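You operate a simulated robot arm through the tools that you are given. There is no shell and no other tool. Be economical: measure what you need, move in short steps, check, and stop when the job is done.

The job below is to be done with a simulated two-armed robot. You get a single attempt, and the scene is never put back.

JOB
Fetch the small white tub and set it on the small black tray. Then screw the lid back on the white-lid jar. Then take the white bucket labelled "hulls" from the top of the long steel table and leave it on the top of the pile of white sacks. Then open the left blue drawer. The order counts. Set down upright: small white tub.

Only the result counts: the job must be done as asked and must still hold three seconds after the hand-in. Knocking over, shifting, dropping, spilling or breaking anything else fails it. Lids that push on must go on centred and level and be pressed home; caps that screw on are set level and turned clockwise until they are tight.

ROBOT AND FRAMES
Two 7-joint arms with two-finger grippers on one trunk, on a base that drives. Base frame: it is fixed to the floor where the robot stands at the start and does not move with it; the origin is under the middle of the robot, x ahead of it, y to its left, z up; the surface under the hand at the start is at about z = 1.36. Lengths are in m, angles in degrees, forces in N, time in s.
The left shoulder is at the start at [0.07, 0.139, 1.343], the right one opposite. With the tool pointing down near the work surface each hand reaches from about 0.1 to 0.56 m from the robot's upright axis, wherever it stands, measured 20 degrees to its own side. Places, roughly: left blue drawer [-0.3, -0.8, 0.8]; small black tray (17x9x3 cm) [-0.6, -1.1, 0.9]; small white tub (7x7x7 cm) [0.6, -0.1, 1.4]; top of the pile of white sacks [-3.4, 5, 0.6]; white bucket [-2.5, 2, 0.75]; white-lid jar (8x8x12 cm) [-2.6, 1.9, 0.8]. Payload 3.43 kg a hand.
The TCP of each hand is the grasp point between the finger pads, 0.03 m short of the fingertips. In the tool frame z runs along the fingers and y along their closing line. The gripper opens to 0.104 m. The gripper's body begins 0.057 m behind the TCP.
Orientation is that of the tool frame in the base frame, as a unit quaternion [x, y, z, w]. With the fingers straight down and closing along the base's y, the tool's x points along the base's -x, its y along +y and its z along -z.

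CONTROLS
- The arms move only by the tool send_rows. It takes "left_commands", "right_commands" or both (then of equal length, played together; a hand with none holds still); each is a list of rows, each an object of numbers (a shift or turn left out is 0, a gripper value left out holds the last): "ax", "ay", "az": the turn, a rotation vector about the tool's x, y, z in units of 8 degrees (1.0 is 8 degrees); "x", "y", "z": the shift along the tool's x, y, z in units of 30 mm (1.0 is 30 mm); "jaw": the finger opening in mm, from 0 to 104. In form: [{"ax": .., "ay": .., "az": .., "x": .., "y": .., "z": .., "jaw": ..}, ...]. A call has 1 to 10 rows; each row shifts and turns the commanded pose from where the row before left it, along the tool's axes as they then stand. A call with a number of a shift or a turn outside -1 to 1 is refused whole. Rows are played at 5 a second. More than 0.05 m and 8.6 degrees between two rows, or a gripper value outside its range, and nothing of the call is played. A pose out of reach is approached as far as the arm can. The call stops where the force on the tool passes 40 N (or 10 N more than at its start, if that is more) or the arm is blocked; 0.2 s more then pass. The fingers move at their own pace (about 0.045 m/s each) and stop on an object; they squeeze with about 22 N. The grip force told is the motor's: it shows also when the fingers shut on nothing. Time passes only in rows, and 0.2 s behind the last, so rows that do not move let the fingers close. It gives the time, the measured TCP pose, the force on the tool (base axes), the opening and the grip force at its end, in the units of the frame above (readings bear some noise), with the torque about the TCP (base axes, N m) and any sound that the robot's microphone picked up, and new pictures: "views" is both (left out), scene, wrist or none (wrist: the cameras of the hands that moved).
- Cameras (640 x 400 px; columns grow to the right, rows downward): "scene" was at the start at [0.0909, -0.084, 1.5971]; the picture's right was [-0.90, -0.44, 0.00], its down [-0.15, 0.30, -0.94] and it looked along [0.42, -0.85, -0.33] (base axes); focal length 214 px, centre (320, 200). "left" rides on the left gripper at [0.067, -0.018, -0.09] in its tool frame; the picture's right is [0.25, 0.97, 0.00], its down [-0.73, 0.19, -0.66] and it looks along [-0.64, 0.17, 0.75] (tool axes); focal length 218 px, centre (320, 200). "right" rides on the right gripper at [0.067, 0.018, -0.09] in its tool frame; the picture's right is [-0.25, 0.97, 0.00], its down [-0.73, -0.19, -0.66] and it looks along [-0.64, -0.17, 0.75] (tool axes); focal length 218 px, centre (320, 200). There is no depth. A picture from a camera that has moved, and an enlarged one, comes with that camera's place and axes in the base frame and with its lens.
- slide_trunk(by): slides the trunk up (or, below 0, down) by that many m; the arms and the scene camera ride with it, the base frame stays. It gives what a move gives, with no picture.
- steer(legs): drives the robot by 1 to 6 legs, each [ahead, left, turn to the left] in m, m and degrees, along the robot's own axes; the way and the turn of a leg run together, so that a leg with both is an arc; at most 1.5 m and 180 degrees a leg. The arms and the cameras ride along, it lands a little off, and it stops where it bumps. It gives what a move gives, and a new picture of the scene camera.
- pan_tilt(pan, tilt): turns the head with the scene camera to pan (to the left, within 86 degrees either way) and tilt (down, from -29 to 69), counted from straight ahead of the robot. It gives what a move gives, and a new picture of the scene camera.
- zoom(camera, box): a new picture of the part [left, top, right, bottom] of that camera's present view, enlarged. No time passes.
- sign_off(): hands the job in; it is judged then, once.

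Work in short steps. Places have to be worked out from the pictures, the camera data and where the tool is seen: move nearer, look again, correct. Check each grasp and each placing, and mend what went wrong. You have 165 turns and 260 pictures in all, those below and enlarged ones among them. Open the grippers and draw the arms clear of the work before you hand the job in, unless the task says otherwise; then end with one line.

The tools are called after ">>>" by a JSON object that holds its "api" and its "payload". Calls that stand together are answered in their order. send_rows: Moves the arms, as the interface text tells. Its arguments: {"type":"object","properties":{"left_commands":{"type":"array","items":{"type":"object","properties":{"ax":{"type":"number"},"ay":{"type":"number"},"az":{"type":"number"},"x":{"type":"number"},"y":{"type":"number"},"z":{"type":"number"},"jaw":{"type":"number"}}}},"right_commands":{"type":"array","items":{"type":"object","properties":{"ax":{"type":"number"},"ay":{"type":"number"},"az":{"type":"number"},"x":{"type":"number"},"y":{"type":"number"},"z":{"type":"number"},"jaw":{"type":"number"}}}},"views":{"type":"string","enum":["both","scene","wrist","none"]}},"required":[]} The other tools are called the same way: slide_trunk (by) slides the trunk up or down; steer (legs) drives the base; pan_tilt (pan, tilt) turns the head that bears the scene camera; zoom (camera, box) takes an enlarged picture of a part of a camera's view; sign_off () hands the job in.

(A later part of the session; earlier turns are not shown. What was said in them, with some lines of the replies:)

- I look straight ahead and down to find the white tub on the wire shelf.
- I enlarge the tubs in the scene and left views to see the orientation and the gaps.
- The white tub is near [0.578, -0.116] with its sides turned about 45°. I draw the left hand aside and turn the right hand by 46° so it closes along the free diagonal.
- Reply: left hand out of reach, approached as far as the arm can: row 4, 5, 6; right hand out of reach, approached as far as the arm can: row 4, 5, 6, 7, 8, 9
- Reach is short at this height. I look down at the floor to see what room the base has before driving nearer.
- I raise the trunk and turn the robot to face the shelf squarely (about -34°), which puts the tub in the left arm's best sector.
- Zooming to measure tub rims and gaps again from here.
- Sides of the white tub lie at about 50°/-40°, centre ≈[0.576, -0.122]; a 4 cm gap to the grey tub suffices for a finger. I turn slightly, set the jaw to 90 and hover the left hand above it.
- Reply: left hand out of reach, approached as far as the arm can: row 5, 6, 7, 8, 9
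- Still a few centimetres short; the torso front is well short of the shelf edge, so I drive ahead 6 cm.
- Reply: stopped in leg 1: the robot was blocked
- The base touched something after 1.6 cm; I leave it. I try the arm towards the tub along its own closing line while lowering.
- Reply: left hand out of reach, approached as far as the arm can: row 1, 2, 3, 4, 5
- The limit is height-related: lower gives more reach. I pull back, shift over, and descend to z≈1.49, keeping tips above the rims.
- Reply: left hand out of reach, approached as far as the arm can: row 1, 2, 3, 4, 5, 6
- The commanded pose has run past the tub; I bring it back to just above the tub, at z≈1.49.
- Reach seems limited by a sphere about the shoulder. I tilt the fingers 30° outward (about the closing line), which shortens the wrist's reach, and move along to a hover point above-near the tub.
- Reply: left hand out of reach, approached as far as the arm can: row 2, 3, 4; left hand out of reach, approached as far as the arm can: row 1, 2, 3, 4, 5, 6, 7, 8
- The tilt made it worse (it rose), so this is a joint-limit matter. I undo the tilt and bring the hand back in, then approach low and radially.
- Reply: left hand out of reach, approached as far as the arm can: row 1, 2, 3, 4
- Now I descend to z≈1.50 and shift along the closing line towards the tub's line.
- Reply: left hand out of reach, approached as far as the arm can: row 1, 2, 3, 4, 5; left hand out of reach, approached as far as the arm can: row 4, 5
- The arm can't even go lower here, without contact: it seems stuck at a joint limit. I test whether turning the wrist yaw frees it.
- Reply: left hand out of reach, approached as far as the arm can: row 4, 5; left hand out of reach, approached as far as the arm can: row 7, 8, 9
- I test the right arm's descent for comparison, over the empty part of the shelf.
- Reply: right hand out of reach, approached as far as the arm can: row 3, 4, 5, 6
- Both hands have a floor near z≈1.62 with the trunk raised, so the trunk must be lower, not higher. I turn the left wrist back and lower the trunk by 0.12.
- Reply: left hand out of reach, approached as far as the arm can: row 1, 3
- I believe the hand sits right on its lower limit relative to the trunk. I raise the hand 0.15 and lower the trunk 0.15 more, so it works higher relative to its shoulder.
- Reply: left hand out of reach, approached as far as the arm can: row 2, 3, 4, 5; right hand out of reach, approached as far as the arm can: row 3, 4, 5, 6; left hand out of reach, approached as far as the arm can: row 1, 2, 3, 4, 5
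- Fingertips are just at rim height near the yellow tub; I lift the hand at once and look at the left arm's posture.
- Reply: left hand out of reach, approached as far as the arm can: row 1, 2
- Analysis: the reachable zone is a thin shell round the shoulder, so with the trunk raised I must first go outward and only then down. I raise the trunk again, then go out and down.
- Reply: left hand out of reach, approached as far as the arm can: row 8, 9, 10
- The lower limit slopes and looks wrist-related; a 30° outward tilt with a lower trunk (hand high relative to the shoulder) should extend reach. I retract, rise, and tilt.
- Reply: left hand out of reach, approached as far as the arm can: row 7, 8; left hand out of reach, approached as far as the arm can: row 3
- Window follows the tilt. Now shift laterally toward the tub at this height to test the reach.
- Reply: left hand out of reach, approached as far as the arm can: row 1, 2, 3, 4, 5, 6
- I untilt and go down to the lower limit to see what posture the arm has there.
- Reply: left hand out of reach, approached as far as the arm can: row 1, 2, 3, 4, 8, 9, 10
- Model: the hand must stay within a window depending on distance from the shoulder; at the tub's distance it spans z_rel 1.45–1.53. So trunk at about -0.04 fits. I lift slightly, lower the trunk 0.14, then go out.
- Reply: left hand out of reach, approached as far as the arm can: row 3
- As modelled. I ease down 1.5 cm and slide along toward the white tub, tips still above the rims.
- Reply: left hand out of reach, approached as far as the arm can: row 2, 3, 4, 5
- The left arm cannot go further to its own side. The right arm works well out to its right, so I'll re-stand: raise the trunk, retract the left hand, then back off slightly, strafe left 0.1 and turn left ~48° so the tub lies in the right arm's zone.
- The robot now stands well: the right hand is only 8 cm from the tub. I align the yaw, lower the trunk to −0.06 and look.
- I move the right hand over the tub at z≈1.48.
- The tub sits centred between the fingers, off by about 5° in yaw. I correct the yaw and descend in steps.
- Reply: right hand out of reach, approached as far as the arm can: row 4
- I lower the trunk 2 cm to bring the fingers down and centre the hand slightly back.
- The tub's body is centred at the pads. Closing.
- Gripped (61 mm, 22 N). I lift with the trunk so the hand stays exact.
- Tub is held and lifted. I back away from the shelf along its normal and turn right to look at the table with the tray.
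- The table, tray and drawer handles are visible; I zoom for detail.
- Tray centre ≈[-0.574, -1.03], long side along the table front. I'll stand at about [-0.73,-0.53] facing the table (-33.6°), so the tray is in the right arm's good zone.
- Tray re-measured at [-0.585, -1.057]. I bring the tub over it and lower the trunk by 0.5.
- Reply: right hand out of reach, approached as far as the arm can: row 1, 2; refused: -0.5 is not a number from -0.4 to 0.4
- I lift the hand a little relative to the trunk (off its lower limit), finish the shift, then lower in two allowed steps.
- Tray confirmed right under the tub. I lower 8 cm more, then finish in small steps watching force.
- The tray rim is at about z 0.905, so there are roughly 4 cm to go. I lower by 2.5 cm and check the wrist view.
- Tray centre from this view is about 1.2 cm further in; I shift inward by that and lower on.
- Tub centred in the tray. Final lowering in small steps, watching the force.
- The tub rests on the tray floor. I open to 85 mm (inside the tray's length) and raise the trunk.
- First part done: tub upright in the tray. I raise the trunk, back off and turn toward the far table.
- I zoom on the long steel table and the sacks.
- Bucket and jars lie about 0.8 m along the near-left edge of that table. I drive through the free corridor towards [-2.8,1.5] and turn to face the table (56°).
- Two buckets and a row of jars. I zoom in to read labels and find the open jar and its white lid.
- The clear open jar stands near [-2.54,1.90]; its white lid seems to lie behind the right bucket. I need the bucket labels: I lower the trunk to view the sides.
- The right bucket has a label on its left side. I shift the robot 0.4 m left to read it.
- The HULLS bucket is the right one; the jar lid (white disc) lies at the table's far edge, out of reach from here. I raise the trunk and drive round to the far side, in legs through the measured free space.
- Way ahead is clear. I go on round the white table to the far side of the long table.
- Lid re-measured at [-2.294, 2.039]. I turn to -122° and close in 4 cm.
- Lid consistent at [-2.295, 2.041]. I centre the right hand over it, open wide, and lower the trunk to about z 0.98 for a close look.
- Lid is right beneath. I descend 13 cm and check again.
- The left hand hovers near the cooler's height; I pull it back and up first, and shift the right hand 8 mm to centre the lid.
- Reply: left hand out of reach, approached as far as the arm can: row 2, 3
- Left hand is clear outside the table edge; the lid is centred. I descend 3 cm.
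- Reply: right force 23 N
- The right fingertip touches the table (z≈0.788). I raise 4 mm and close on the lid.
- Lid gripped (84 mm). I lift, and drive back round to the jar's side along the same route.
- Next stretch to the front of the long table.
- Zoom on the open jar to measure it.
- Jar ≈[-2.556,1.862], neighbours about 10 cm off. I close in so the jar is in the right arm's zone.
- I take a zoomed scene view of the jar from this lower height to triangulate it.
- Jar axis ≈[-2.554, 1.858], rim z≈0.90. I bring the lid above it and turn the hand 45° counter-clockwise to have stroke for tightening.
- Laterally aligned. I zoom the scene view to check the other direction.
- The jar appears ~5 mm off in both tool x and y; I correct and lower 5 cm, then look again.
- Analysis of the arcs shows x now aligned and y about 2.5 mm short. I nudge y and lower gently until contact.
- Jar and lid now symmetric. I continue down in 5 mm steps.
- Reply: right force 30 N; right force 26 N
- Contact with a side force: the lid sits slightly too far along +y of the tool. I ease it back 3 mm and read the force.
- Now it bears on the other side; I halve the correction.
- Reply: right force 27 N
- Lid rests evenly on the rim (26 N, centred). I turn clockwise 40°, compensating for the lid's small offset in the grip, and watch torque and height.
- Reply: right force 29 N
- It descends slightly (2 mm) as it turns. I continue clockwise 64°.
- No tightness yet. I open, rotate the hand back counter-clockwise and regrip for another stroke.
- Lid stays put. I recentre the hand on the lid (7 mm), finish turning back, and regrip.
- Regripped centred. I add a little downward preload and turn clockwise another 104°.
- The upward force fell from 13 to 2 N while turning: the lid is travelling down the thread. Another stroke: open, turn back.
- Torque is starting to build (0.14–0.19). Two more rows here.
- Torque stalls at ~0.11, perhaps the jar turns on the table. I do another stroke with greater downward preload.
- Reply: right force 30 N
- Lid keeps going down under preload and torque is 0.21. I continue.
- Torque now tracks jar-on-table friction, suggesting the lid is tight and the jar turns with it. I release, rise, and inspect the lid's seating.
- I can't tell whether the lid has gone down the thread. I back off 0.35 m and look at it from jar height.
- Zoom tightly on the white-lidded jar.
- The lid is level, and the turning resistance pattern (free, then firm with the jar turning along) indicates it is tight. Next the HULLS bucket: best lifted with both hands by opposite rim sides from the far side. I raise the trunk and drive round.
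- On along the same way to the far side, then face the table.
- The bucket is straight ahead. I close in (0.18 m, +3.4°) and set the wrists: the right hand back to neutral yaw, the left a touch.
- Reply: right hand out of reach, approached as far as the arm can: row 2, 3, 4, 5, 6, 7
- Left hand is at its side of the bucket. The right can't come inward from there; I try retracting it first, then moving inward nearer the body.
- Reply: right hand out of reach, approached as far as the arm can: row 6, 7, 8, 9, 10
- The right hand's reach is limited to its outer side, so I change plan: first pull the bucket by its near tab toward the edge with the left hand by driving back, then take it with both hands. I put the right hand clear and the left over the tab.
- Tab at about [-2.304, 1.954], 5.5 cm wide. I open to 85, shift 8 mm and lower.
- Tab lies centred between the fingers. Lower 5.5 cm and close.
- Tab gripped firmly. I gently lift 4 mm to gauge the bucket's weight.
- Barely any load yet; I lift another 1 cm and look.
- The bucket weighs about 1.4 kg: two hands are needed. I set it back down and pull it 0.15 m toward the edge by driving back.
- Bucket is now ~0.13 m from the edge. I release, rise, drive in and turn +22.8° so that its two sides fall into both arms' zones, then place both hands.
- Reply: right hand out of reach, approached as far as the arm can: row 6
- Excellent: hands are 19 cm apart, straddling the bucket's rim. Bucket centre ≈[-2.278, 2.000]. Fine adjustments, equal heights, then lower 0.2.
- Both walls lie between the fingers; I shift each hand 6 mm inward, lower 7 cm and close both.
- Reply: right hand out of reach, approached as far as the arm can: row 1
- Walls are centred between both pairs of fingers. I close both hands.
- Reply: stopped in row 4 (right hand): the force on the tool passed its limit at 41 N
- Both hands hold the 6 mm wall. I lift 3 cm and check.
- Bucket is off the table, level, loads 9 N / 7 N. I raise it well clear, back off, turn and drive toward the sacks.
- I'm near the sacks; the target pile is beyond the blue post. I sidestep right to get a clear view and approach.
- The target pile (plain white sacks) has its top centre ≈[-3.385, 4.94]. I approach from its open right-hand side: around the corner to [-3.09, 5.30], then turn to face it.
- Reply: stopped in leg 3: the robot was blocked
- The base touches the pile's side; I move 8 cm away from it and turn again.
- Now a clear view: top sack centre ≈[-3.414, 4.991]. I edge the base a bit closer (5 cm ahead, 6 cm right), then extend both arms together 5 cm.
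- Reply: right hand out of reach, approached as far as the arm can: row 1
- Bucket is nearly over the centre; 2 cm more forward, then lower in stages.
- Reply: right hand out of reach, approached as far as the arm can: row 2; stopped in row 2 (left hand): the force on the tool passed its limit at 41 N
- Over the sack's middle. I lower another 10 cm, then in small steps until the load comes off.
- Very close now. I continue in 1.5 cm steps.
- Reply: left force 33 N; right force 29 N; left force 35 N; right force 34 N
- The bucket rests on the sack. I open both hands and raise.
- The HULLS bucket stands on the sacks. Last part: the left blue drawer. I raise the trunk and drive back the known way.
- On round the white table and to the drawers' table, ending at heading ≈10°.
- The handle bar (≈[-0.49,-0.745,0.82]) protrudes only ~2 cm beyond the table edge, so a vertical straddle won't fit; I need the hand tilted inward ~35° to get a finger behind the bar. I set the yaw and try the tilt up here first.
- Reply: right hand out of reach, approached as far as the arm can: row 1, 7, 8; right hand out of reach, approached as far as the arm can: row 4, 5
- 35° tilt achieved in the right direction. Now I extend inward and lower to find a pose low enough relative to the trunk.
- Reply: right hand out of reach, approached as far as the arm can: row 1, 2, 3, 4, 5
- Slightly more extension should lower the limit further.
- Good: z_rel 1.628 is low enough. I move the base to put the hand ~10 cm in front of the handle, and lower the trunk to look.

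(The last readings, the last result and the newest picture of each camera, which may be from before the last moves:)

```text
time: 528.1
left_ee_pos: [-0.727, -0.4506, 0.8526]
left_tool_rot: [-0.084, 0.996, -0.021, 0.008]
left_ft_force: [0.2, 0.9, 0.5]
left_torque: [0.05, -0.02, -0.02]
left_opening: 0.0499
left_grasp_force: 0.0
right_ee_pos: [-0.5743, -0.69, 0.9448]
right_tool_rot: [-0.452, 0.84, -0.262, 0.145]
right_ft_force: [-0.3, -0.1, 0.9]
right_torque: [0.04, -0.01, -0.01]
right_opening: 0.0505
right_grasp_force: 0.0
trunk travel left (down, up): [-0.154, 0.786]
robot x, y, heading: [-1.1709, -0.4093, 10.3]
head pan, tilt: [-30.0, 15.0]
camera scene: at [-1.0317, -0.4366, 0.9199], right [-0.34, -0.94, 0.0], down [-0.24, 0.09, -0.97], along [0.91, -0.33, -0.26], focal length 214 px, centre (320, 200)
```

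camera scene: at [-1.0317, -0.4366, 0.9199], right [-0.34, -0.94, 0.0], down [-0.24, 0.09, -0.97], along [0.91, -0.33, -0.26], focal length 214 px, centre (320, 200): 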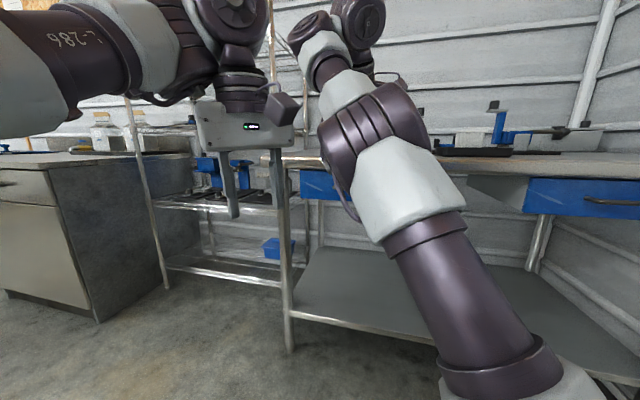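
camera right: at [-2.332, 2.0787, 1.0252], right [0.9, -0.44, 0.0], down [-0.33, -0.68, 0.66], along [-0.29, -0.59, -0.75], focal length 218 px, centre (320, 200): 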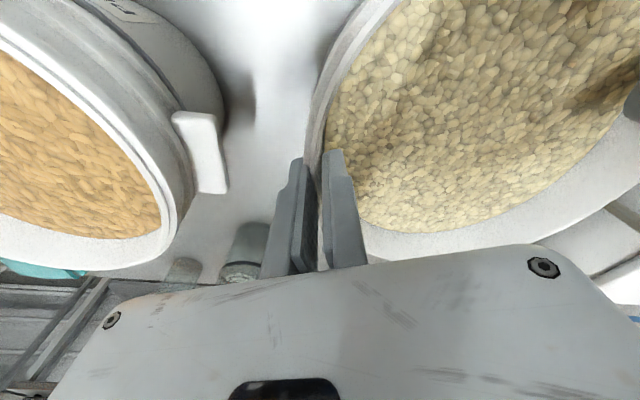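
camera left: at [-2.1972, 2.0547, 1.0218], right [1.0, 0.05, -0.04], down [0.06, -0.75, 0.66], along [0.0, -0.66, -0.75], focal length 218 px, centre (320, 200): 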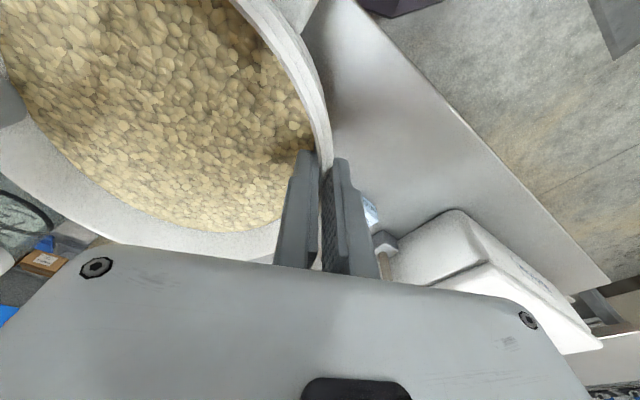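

From three views the bar is at z≈0.78, about flush with the table edge. With the 35° tilt I can slide the upper finger over and behind it. I open to 60 and lower to the final height while still 10 cm out.

>>> {"api": "send_rows", "payload": {"right_commands": [{"jaw": 60}, {}], "views": "none"}}

>>> {"api": "slide_trunk", "payload": {"by": -0.145}}

>>> {"api": "zoom", "payload": {"camera": "right", "box": [0, 0, 640, 400]}}

>>> {"api": "zoom", "payload": {"camera": "scene", "box": [240, 80, 440, 240]}}

```text
time: 528.7
left_ee_pos: [-0.7279, -0.4506, 0.8519]
left_tool_rot: [-0.085, 0.996, -0.021, 0.007]
left_ft_force: [0.3, 0.6, 0.0]
left_torque: [-0.02, 0.01, 0.01]
left_opening: 0.0502
left_grasp_force: 0.0
right_ee_pos: [-0.5738, -0.6909, 0.9443]
right_tool_rot: [-0.452, 0.84, -0.262, 0.145]
right_ft_force: [-0.4, -0.9, 1.0]
right_torque: [0.01, -0.02, -0.03]
right_opening: 0.06
right_grasp_force: 0.1
trunk travel left (down, up): [-0.154, 0.786]
robot x, y, heading: [-1.1691, -0.4109, 10.2]
head pan, tilt: [-30.0, 15.0]
```

```text
time: 530.4
left_ee_pos: [-0.7279, -0.4493, 0.7062]
left_tool_rot: [-0.084, 0.996, -0.022, 0.007]
left_ft_force: [0.2, 0.0, -0.1]
left_torque: [0.04, 0.04, -0.02]
left_opening: 0.0501
left_grasp_force: 0.0
right_ee_pos: [-0.5743, -0.6907, 0.7996]
right_tool_rot: [-0.451, 0.841, -0.263, 0.145]
right_ft_force: [-0.1, 0.3, 0.3]
right_torque: [-0.01, 0.01, -0.03]
right_opening: 0.0599
right_grasp_force: 0.1
trunk travel left (down, up): [-0.009, 0.931]
robot x, y, heading: [-1.1643, -0.4161, 10.0]
head pan, tilt: [-30.0, 15.0]
```

```text
1.00 times, centred on (320, 200) of right (not enlarged: the box is as wide or as high as the picture)
camera zoom: at [-0.6668, -0.7114, 0.8641], right [-0.52, 0.65, -0.55], down [0.22, 0.73, 0.65], along [0.83, 0.22, -0.52], focal length 218 px, centre (320, 200)
```

zoom: 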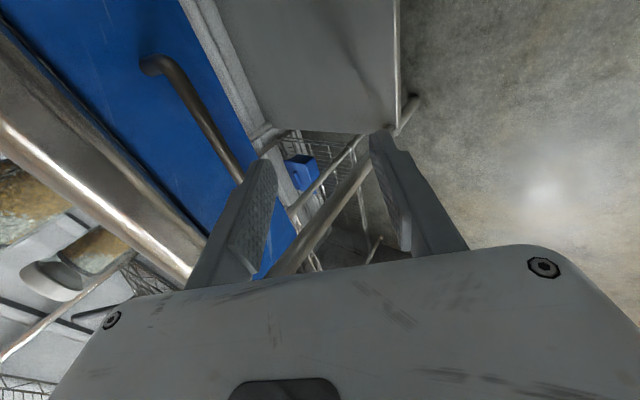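

```text
2.50 times, centred on (340, 160) of scene
camera zoom: at [-1.0319, -0.4365, 0.775], right [-0.34, -0.94, 0.0], down [-0.24, 0.09, -0.97], along [0.91, -0.33, -0.26], focal length 536 px, centre (270, 300)
```

zoom: 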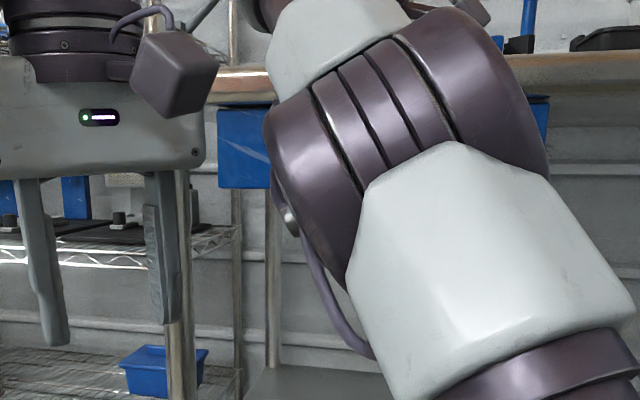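

Bar now triangulated at z≈0.79, centre [-0.479,-0.756]. I raise 8 mm and drive inward two thirds of the way.

>>> {"api": "slide_trunk", "payload": {"by": 0.008}}

>>> {"api": "steer", "payload": {"legs": [[0.05, -0.048, 0]]}}

>>> {"api": "zoom", "payload": {"camera": "right", "box": [0, 0, 640, 400]}}

```text
time: 531.0
left_ee_pos: [-0.7267, -0.45, 0.7151]
left_tool_rot: [-0.085, 0.996, -0.022, 0.007]
left_ft_force: [1.3, -0.2, -0.2]
left_torque: [0.0, 0.01, -0.01]
left_opening: 0.0501
left_grasp_force: 0.0
right_ee_pos: [-0.5737, -0.6903, 0.8073]
right_tool_rot: [-0.452, 0.84, -0.263, 0.146]
right_ft_force: [0.5, -0.1, -0.2]
right_torque: [-0.03, 0.03, 0.01]
right_opening: 0.0599
right_grasp_force: 0.0
trunk travel left (down, up): [-0.017, 0.923]
robot x, y, heading: [-1.1665, -0.4149, 10.2]
head pan, tilt: [-30.0, 15.0]
```

```text
time: 532.0
left_ee_pos: [-0.668, -0.4883, 0.7143]
left_tool_rot: [-0.085, 0.996, -0.021, 0.007]
left_ft_force: [0.0, -0.7, -1.0]
left_torque: [0.01, 0.0, 0.01]
left_opening: 0.0499
left_grasp_force: 0.1
right_ee_pos: [-0.5136, -0.7304, 0.8077]
right_tool_rot: [-0.451, 0.841, -0.263, 0.145]
right_ft_force: [0.6, 0.2, -0.4]
right_torque: [0.01, 0.02, -0.03]
right_opening: 0.0599
right_grasp_force: 0.0
trunk travel left (down, up): [-0.017, 0.923]
robot x, y, heading: [-1.1088, -0.4528, 10.3]
head pan, tilt: [-30.0, 15.0]
camera scene: at [-0.972, -0.4757, 0.7828], right [-0.34, -0.94, 0.0], down [-0.24, 0.09, -0.97], along [0.91, -0.33, -0.26], focal length 214 px, centre (320, 200)
```

scene: 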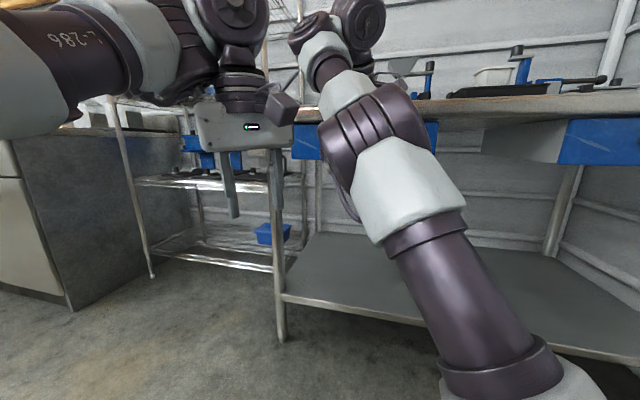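

```text
1.00 times, centred on (320, 200) of right (not enlarged: the box is as wide or as high as the picture)
camera zoom: at [-0.6068, -0.7506, 0.8715], right [-0.52, 0.65, -0.55], down [0.22, 0.73, 0.65], along [0.83, 0.22, -0.52], focal length 218 px, centre (320, 200)
```

zoom: 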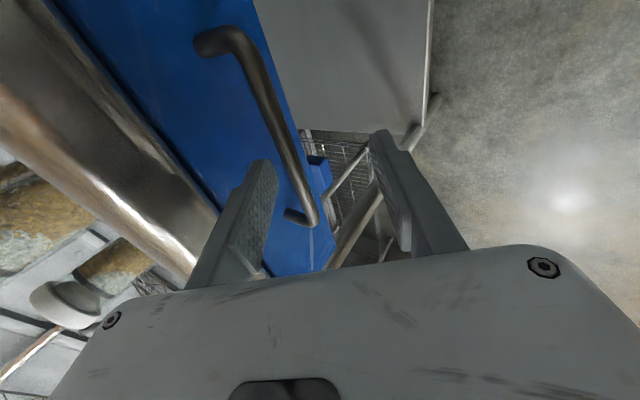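

The bar lies right between the fingers. I drive in the last 3.5 cm and close.

>>> {"api": "steer", "payload": {"legs": [[0.025, -0.024, 0]]}}

>>> {"api": "send_rows", "payload": {"right_commands": [{"jaw": 0}, {}, {}, {}], "views": "wrist"}}

```text
time: 532.8
left_ee_pos: [-0.64, -0.5082, 0.7154]
left_tool_rot: [-0.085, 0.996, -0.021, 0.006]
left_ft_force: [-0.3, -1.0, 0.3]
left_torque: [0.01, -0.01, -0.02]
left_opening: 0.0499
left_grasp_force: 0.0
right_ee_pos: [-0.4852, -0.7477, 0.8068]
right_tool_rot: [-0.451, 0.841, -0.262, 0.145]
right_ft_force: [-19.9, 9.2, -15.4]
right_torque: [0.09, -0.33, -0.33]
right_opening: 0.045
right_grasp_force: 0.0
trunk travel left (down, up): [-0.017, 0.923]
robot x, y, heading: [-1.0792, -0.4745, 10.0]
head pan, tilt: [-30.0, 15.0]
camera scene: at [-0.9441, -0.4945, 0.7829], right [-0.34, -0.94, 0.0], down [-0.24, 0.09, -0.97], along [0.91, -0.33, -0.26], focal length 214 px, centre (320, 200)
```

scene: 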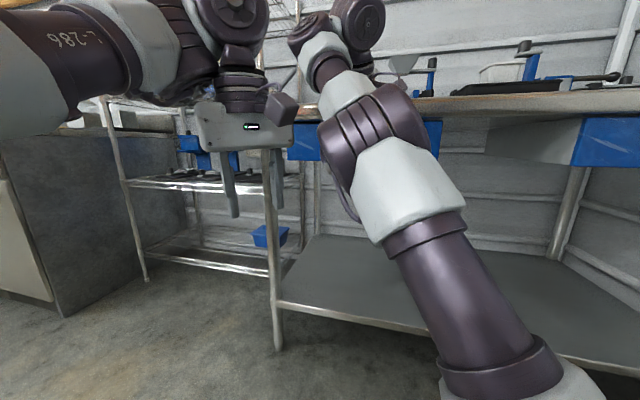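

```text
time: 533.6
left_ee_pos: [-0.6418, -0.5073, 0.7156]
left_tool_rot: [-0.086, 0.996, -0.021, 0.008]
left_ft_force: [-1.2, -0.1, -0.1]
left_torque: [0.03, 0.02, 0.02]
left_opening: 0.0504
left_grasp_force: 0.0
right_ee_pos: [-0.4873, -0.7467, 0.8031]
right_tool_rot: [-0.452, 0.842, -0.256, 0.144]
right_ft_force: [-34.5, 11.1, -26.8]
right_torque: [0.69, 0.66, -0.09]
right_opening: 0.0147
right_grasp_force: 22.4
trunk travel left (down, up): [-0.017, 0.923]
robot x, y, heading: [-1.0853, -0.4732, 10.2]
head pan, tilt: [-30.0, 15.0]
stopped in row 3 (right hand): the force on the tool passed its limit at 43 N (the readings are from after the stop); the commanded pose is now the measured one
camera right: at [-0.579, -0.7688, 0.8685], right [-0.53, 0.66, -0.54], down [0.22, 0.72, 0.66], along [0.82, 0.23, -0.52], focal length 218 px, centre (320, 200)
```

right: 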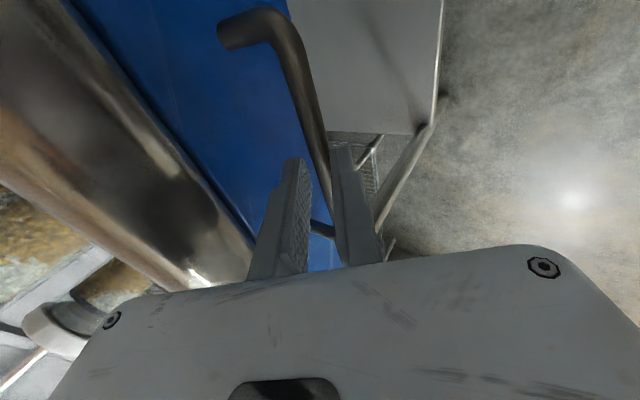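

The bar is gripped (15 mm). I pull by driving straight outward from the table, first 10 cm.

>>> {"api": "steer", "payload": {"legs": [[-0.073, 0.069, 0]]}}

>>> {"api": "zoom", "payload": {"camera": "right", "box": [0, 0, 640, 400]}}

```text
time: 534.8
left_ee_pos: [-0.7225, -0.4535, 0.7135]
left_tool_rot: [-0.084, 0.996, -0.022, 0.006]
left_ft_force: [0.1, -0.5, -0.1]
left_torque: [0.02, -0.03, 0.01]
left_opening: 0.0501
left_grasp_force: 0.1
right_ee_pos: [-0.567, -0.693, 0.8026]
right_tool_rot: [-0.454, 0.841, -0.257, 0.143]
right_ft_force: [7.4, 10.6, -22.8]
right_torque: [0.93, -0.3, -0.16]
right_opening: 0.0117
right_grasp_force: 44.8
trunk travel left (down, up): [-0.017, 0.923]
robot x, y, heading: [-1.1606, -0.4154, 10.4]
head pan, tilt: [-30.0, 15.0]
camera scene: at [-1.0257, -0.4401, 0.7824], right [-0.34, -0.94, 0.0], down [-0.25, 0.09, -0.96], along [0.91, -0.33, -0.26], focal length 214 px, centre (320, 200)
```

scene: 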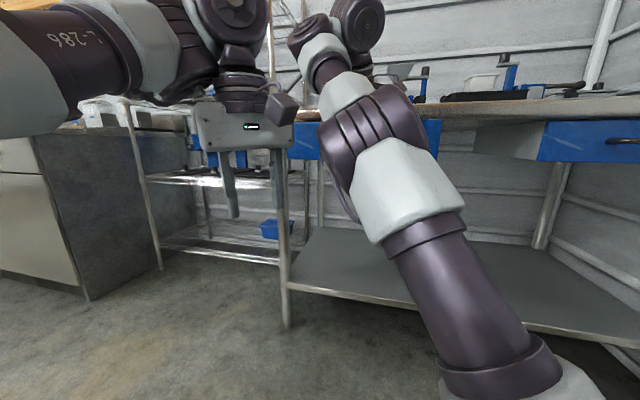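

```text
1.00 times, centred on (320, 200) of right (not enlarged: the box is as wide or as high as the picture)
camera zoom: at [-0.659, -0.7144, 0.8674], right [-0.53, 0.65, -0.54], down [0.22, 0.72, 0.66], along [0.82, 0.23, -0.53], focal length 218 px, centre (320, 200)
```

zoom: 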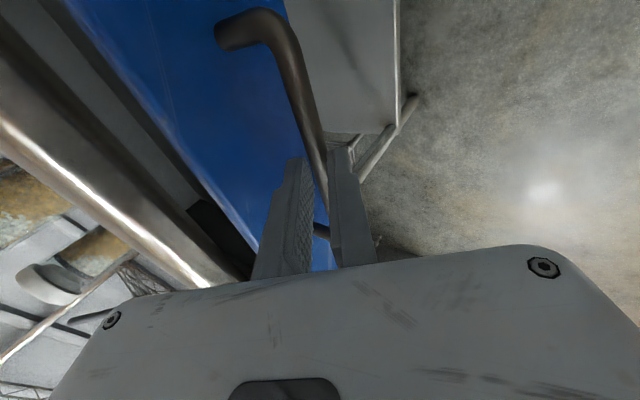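

The drawer is coming out. I pull another 16 cm.

>>> {"api": "steer", "payload": {"legs": [[-0.115, 0.11, 0]]}}

>>> {"api": "zoom", "payload": {"camera": "right", "box": [0, 0, 640, 400]}}

```text
time: 536.2
left_ee_pos: [-0.8553, -0.3649, 0.7134]
left_tool_rot: [-0.085, 0.996, -0.02, 0.005]
left_ft_force: [0.3, 0.2, 0.4]
left_torque: [0.01, -0.01, 0.03]
left_opening: 0.05
left_grasp_force: 0.1
right_ee_pos: [-0.6989, -0.6048, 0.8021]
right_tool_rot: [-0.453, 0.841, -0.257, 0.143]
right_ft_force: [1.0, 1.4, -19.4]
right_torque: [0.21, 0.09, -0.77]
right_opening: 0.0115
right_grasp_force: 45.2
trunk travel left (down, up): [-0.017, 0.923]
robot x, y, heading: [-1.2968, -0.3289, 10.3]
head pan, tilt: [-30.0, 15.0]
camera scene: at [-1.1584, -0.3521, 0.7825], right [-0.34, -0.94, 0.0], down [-0.25, 0.09, -0.97], along [0.91, -0.33, -0.26], focal length 214 px, centre (320, 200)
```

scene: 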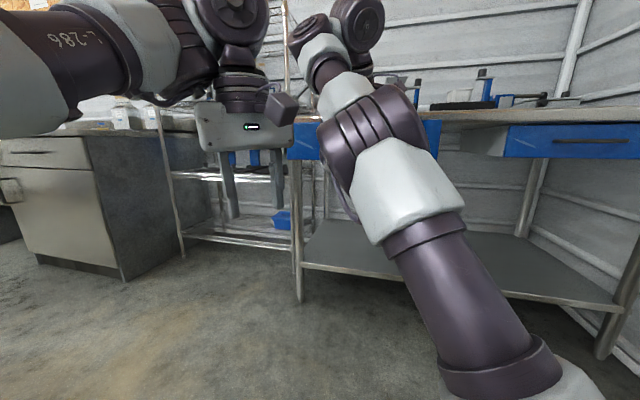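

```text
1.00 times, centred on (320, 200) of right (not enlarged: the box is as wide or as high as the picture)
camera zoom: at [-0.791, -0.6257, 0.8674], right [-0.53, 0.65, -0.54], down [0.22, 0.72, 0.66], along [0.82, 0.23, -0.52], focal length 218 px, centre (320, 200)
```

zoom: 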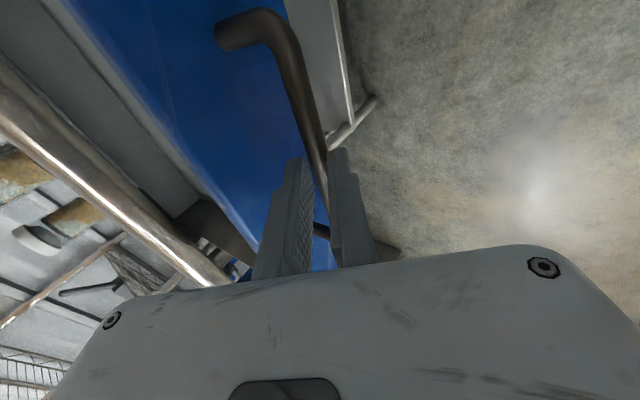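

Drawer is out ~25 cm with low resistance. A further 6 cm gently.

>>> {"api": "steer", "payload": {"legs": [[-0.045, 0.042, 0]]}}

>>> {"api": "zoom", "payload": {"camera": "right", "box": [0, 0, 640, 400]}}

```text
time: 537.0
left_ee_pos: [-0.8747, -0.3525, 0.7148]
left_tool_rot: [-0.086, 0.996, -0.022, 0.007]
left_ft_force: [-0.4, 0.0, -0.2]
left_torque: [-0.01, 0.0, 0.01]
left_opening: 0.0501
left_grasp_force: 0.0
right_ee_pos: [-0.7185, -0.5957, 0.8048]
right_tool_rot: [-0.451, 0.841, -0.262, 0.144]
right_ft_force: [0.6, -0.6, -0.6]
right_torque: [-0.03, 0.0, -0.02]
right_opening: 0.0002
right_grasp_force: 34.1
trunk travel left (down, up): [-0.017, 0.923]
robot x, y, heading: [-1.3158, -0.3183, 10.1]
head pan, tilt: [-30.0, 15.0]
stopped in leg 1: the force on the tool passed its limit at 113 N (the readings are from after the stop); the commanded pose is now the measured one
camera scene: at [-1.1779, -0.3399, 0.7828], right [-0.34, -0.94, 0.0], down [-0.24, 0.09, -0.97], along [0.91, -0.33, -0.26], focal length 214 px, centre (320, 200)
```

scene: 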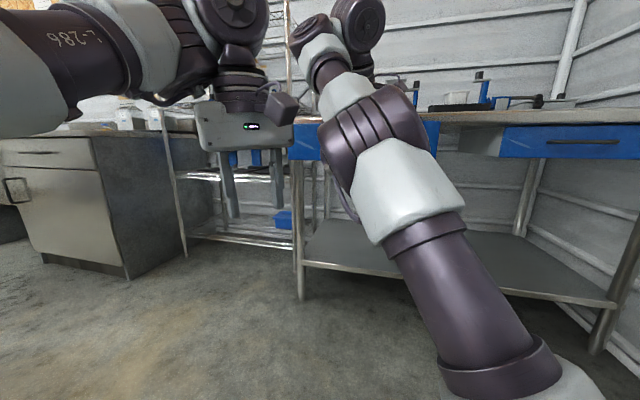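

```text
1.00 times, centred on (320, 200) of right (not enlarged: the box is as wide or as high as the picture)
camera zoom: at [-0.8109, -0.6153, 0.8696], right [-0.52, 0.65, -0.55], down [0.22, 0.73, 0.65], along [0.82, 0.22, -0.52], focal length 218 px, centre (320, 200)
```

zoom: 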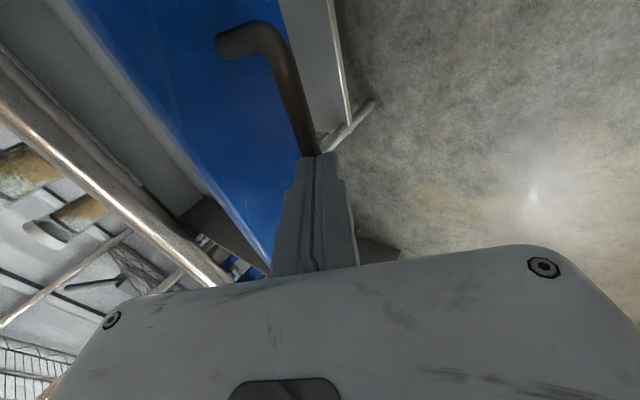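

The drawer reached its stop and the fingers slipped off: fully open. I back off and raise to check the drawer and table.

>>> {"api": "steer", "payload": {"legs": [[-0.15, 0.14, 0]]}}

>>> {"api": "slide_trunk", "payload": {"by": 0.4}}

>>> {"api": "pan_tilt", "payload": {"pan": -30, "tilt": 30}}

```text
time: 538.6
left_ee_pos: [-1.0469, -0.2386, 0.7144]
left_tool_rot: [-0.086, 0.996, -0.021, 0.006]
left_ft_force: [-0.2, -0.1, -0.3]
left_torque: [0.02, -0.01, -0.04]
left_opening: 0.05
left_grasp_force: 0.0
right_ee_pos: [-0.8914, -0.4808, 0.8049]
right_tool_rot: [-0.45, 0.841, -0.263, 0.143]
right_ft_force: [0.3, -0.6, 0.2]
right_torque: [0.02, -0.01, -0.01]
right_opening: 0.0
right_grasp_force: 34.8
trunk travel left (down, up): [-0.017, 0.923]
robot x, y, heading: [-1.4867, -0.2046, 10.2]
head pan, tilt: [-30.0, 15.0]
camera scene: at [-1.3504, -0.2263, 0.783], right [-0.34, -0.94, 0.0], down [-0.24, 0.09, -0.97], along [0.91, -0.32, -0.26], focal length 214 px, centre (320, 200)
```

scene: 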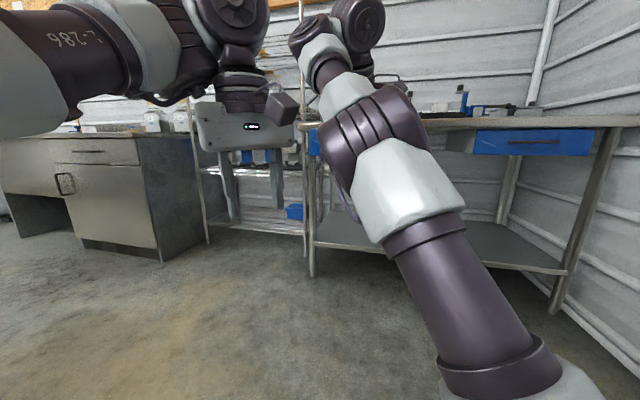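

```text
time: 542.5
left_ee_pos: [-1.0454, -0.2385, 1.1154]
left_tool_rot: [-0.086, 0.996, -0.021, 0.006]
left_ft_force: [0.1, 0.3, 0.4]
left_torque: [-0.01, 0.0, -0.03]
left_opening: 0.05
left_grasp_force: 0.1
right_ee_pos: [-0.8902, -0.4799, 1.2059]
right_tool_rot: [-0.451, 0.841, -0.263, 0.144]
right_ft_force: [-0.7, -0.3, -0.1]
right_torque: [-0.02, -0.01, 0.04]
right_opening: 0.0001
right_grasp_force: 34.8
trunk travel left (down, up): [-0.417, 0.523]
robot x, y, heading: [-1.489, -0.208, 10.2]
head pan, tilt: [-30.0, 15.0]
```

```text
time: 543.2
left_ee_pos: [-1.0467, -0.2392, 1.1153]
left_tool_rot: [-0.086, 0.996, -0.021, 0.007]
left_ft_force: [0.2, -0.5, 0.1]
left_torque: [0.03, 0.02, 0.0]
left_opening: 0.0501
left_grasp_force: 0.0
right_ee_pos: [-0.8912, -0.4807, 1.2044]
right_tool_rot: [-0.451, 0.841, -0.263, 0.144]
right_ft_force: [-0.3, -0.4, 0.2]
right_torque: [0.01, 0.01, 0.0]
right_opening: 0.0
right_grasp_force: 34.6
trunk travel left (down, up): [-0.417, 0.523]
robot x, y, heading: [-1.4853, -0.204, 10.5]
head pan, tilt: [-30.0, 30.0]
camera scene: at [-1.3529, -0.2255, 1.1588], right [-0.34, -0.94, 0.0], down [-0.47, 0.17, -0.87], along [0.82, -0.29, -0.5], focal length 214 px, centre (320, 200)
```

scene: 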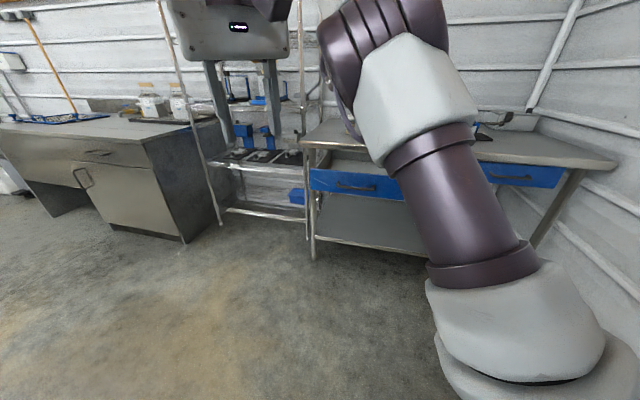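

Raising a bit more and zooming to confirm the open drawer and the table items.

>>> {"api": "slide_trunk", "payload": {"by": 0.4}}

>>> {"api": "steer", "payload": {"legs": [[0, 0, -35]]}}

>>> {"api": "pan_tilt", "payload": {"pan": 5, "tilt": 30}}

>>> {"api": "zoom", "payload": {"camera": "scene", "box": [220, 160, 460, 310]}}

```text
time: 547.1
left_ee_pos: [-1.0462, -0.2397, 1.5152]
left_tool_rot: [-0.087, 0.996, -0.022, 0.007]
left_ft_force: [0.4, 0.9, -0.2]
left_torque: [-0.05, -0.01, -0.02]
left_opening: 0.0501
left_grasp_force: 0.0
right_ee_pos: [-0.8895, -0.4811, 1.6049]
right_tool_rot: [-0.452, 0.841, -0.262, 0.143]
right_ft_force: [1.0, 0.3, -0.1]
right_torque: [-0.01, 0.03, 0.04]
right_opening: 0.0
right_grasp_force: 35.0
trunk travel left (down, up): [-0.817, 0.123]
robot x, y, heading: [-1.4869, -0.2029, 10.2]
head pan, tilt: [-30.0, 30.0]
```

```text
time: 549.1
left_ee_pos: [-1.1435, -0.4829, 1.5146]
left_tool_rot: [0.215, 0.976, -0.024, 0.001]
left_ft_force: [0.2, -0.1, -0.6]
left_torque: [-0.01, 0.03, -0.01]
left_opening: 0.0501
left_grasp_force: 0.0
right_ee_pos: [-1.1529, -0.7698, 1.605]
right_tool_rot: [-0.18, 0.937, -0.294, 0.058]
right_ft_force: [0.6, -0.1, 0.2]
right_torque: [0.02, 0.01, 0.05]
right_opening: 0.0
right_grasp_force: 34.5
trunk travel left (down, up): [-0.817, 0.123]
robot x, y, heading: [-1.4908, -0.2032, -24.3]
head pan, tilt: [-30.0, 30.0]
camera scene: at [-1.3882, -0.2977, 1.5587], right [-0.81, -0.58, 0.0], down [-0.29, 0.41, -0.87], along [0.5, -0.7, -0.5], focal length 214 px, centre (320, 200)
```

scene: 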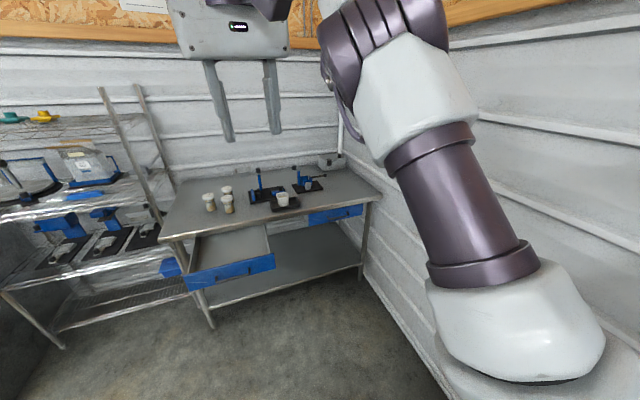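

```text
time: 550.1
left_ee_pos: [-1.1462, -0.4839, 1.5146]
left_tool_rot: [0.215, 0.976, -0.022, 0.002]
left_ft_force: [-1.0, 0.3, 0.6]
left_torque: [0.02, -0.03, 0.01]
left_opening: 0.05
left_grasp_force: 0.0
right_ee_pos: [-1.1553, -0.7719, 1.6056]
right_tool_rot: [-0.179, 0.937, -0.293, 0.058]
right_ft_force: [0.2, 0.0, 0.2]
right_torque: [0.02, 0.02, -0.02]
right_opening: 0.0003
right_grasp_force: 34.6
trunk travel left (down, up): [-0.817, 0.123]
robot x, y, heading: [-1.4868, -0.2007, -24.2]
head pan, tilt: [5.0, 30.0]
camera scene: at [-1.3566, -0.2552, 1.5587], right [-0.33, -0.94, 0.0], down [-0.47, 0.17, -0.87], along [0.82, -0.29, -0.5], focal length 214 px, centre (320, 200)
```

scene: 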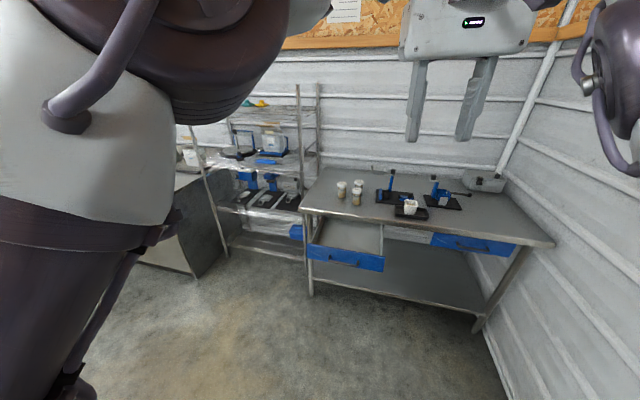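

```text
2.67 times, centred on (340, 235) of scene
camera zoom: at [-1.3566, -0.2552, 1.5587], right [-0.33, -0.94, 0.0], down [-0.47, 0.17, -0.87], along [0.82, -0.29, -0.5], focal length 572 px, centre (267, 107)
```

zoom: 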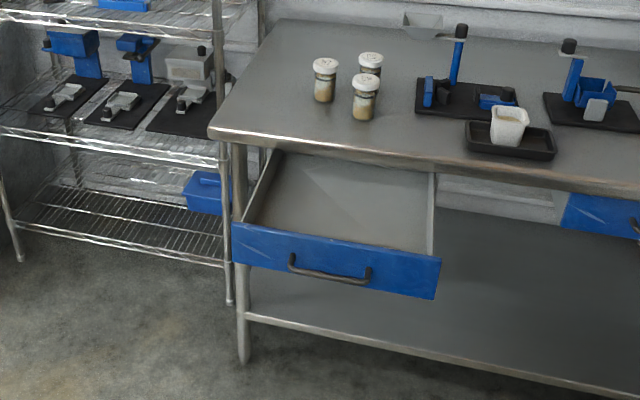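

The drawer is fully open and the tub is upright in its tray. I open the right gripper and hand in.

>>> {"api": "send_rows", "payload": {"right_commands": [{"jaw": 90}, {}, {}], "views": "none"}}

>>> {"api": "sign_off", "payload": {}}

```text
time: 550.9
left_ee_pos: [-1.1451, -0.4839, 1.5163]
left_tool_rot: [0.215, 0.976, -0.022, 0.001]
left_ft_force: [-0.2, -0.4, -1.1]
left_torque: [0.0, 0.0, -0.04]
left_opening: 0.05
left_grasp_force: 0.1
right_ee_pos: [-1.1546, -0.7709, 1.6045]
right_tool_rot: [-0.18, 0.937, -0.293, 0.057]
right_ft_force: [-0.6, -0.2, 1.4]
right_torque: [-0.02, 0.0, 0.01]
right_opening: 0.0702
right_grasp_force: 0.1
trunk travel left (down, up): [-0.817, 0.123]
robot x, y, heading: [-1.4811, -0.2018, -24.3]
head pan, tilt: [5.0, 30.0]
```

```text
The job is handed in.
```

I handed the job in: the tub is upright on the black tray, the "hulls" bucket is on the sacks and the left drawer is fully open; the jar lid is on level and turned clockwise until it resisted, but I never saw it move down the thread, so I can't be sure it is tight.
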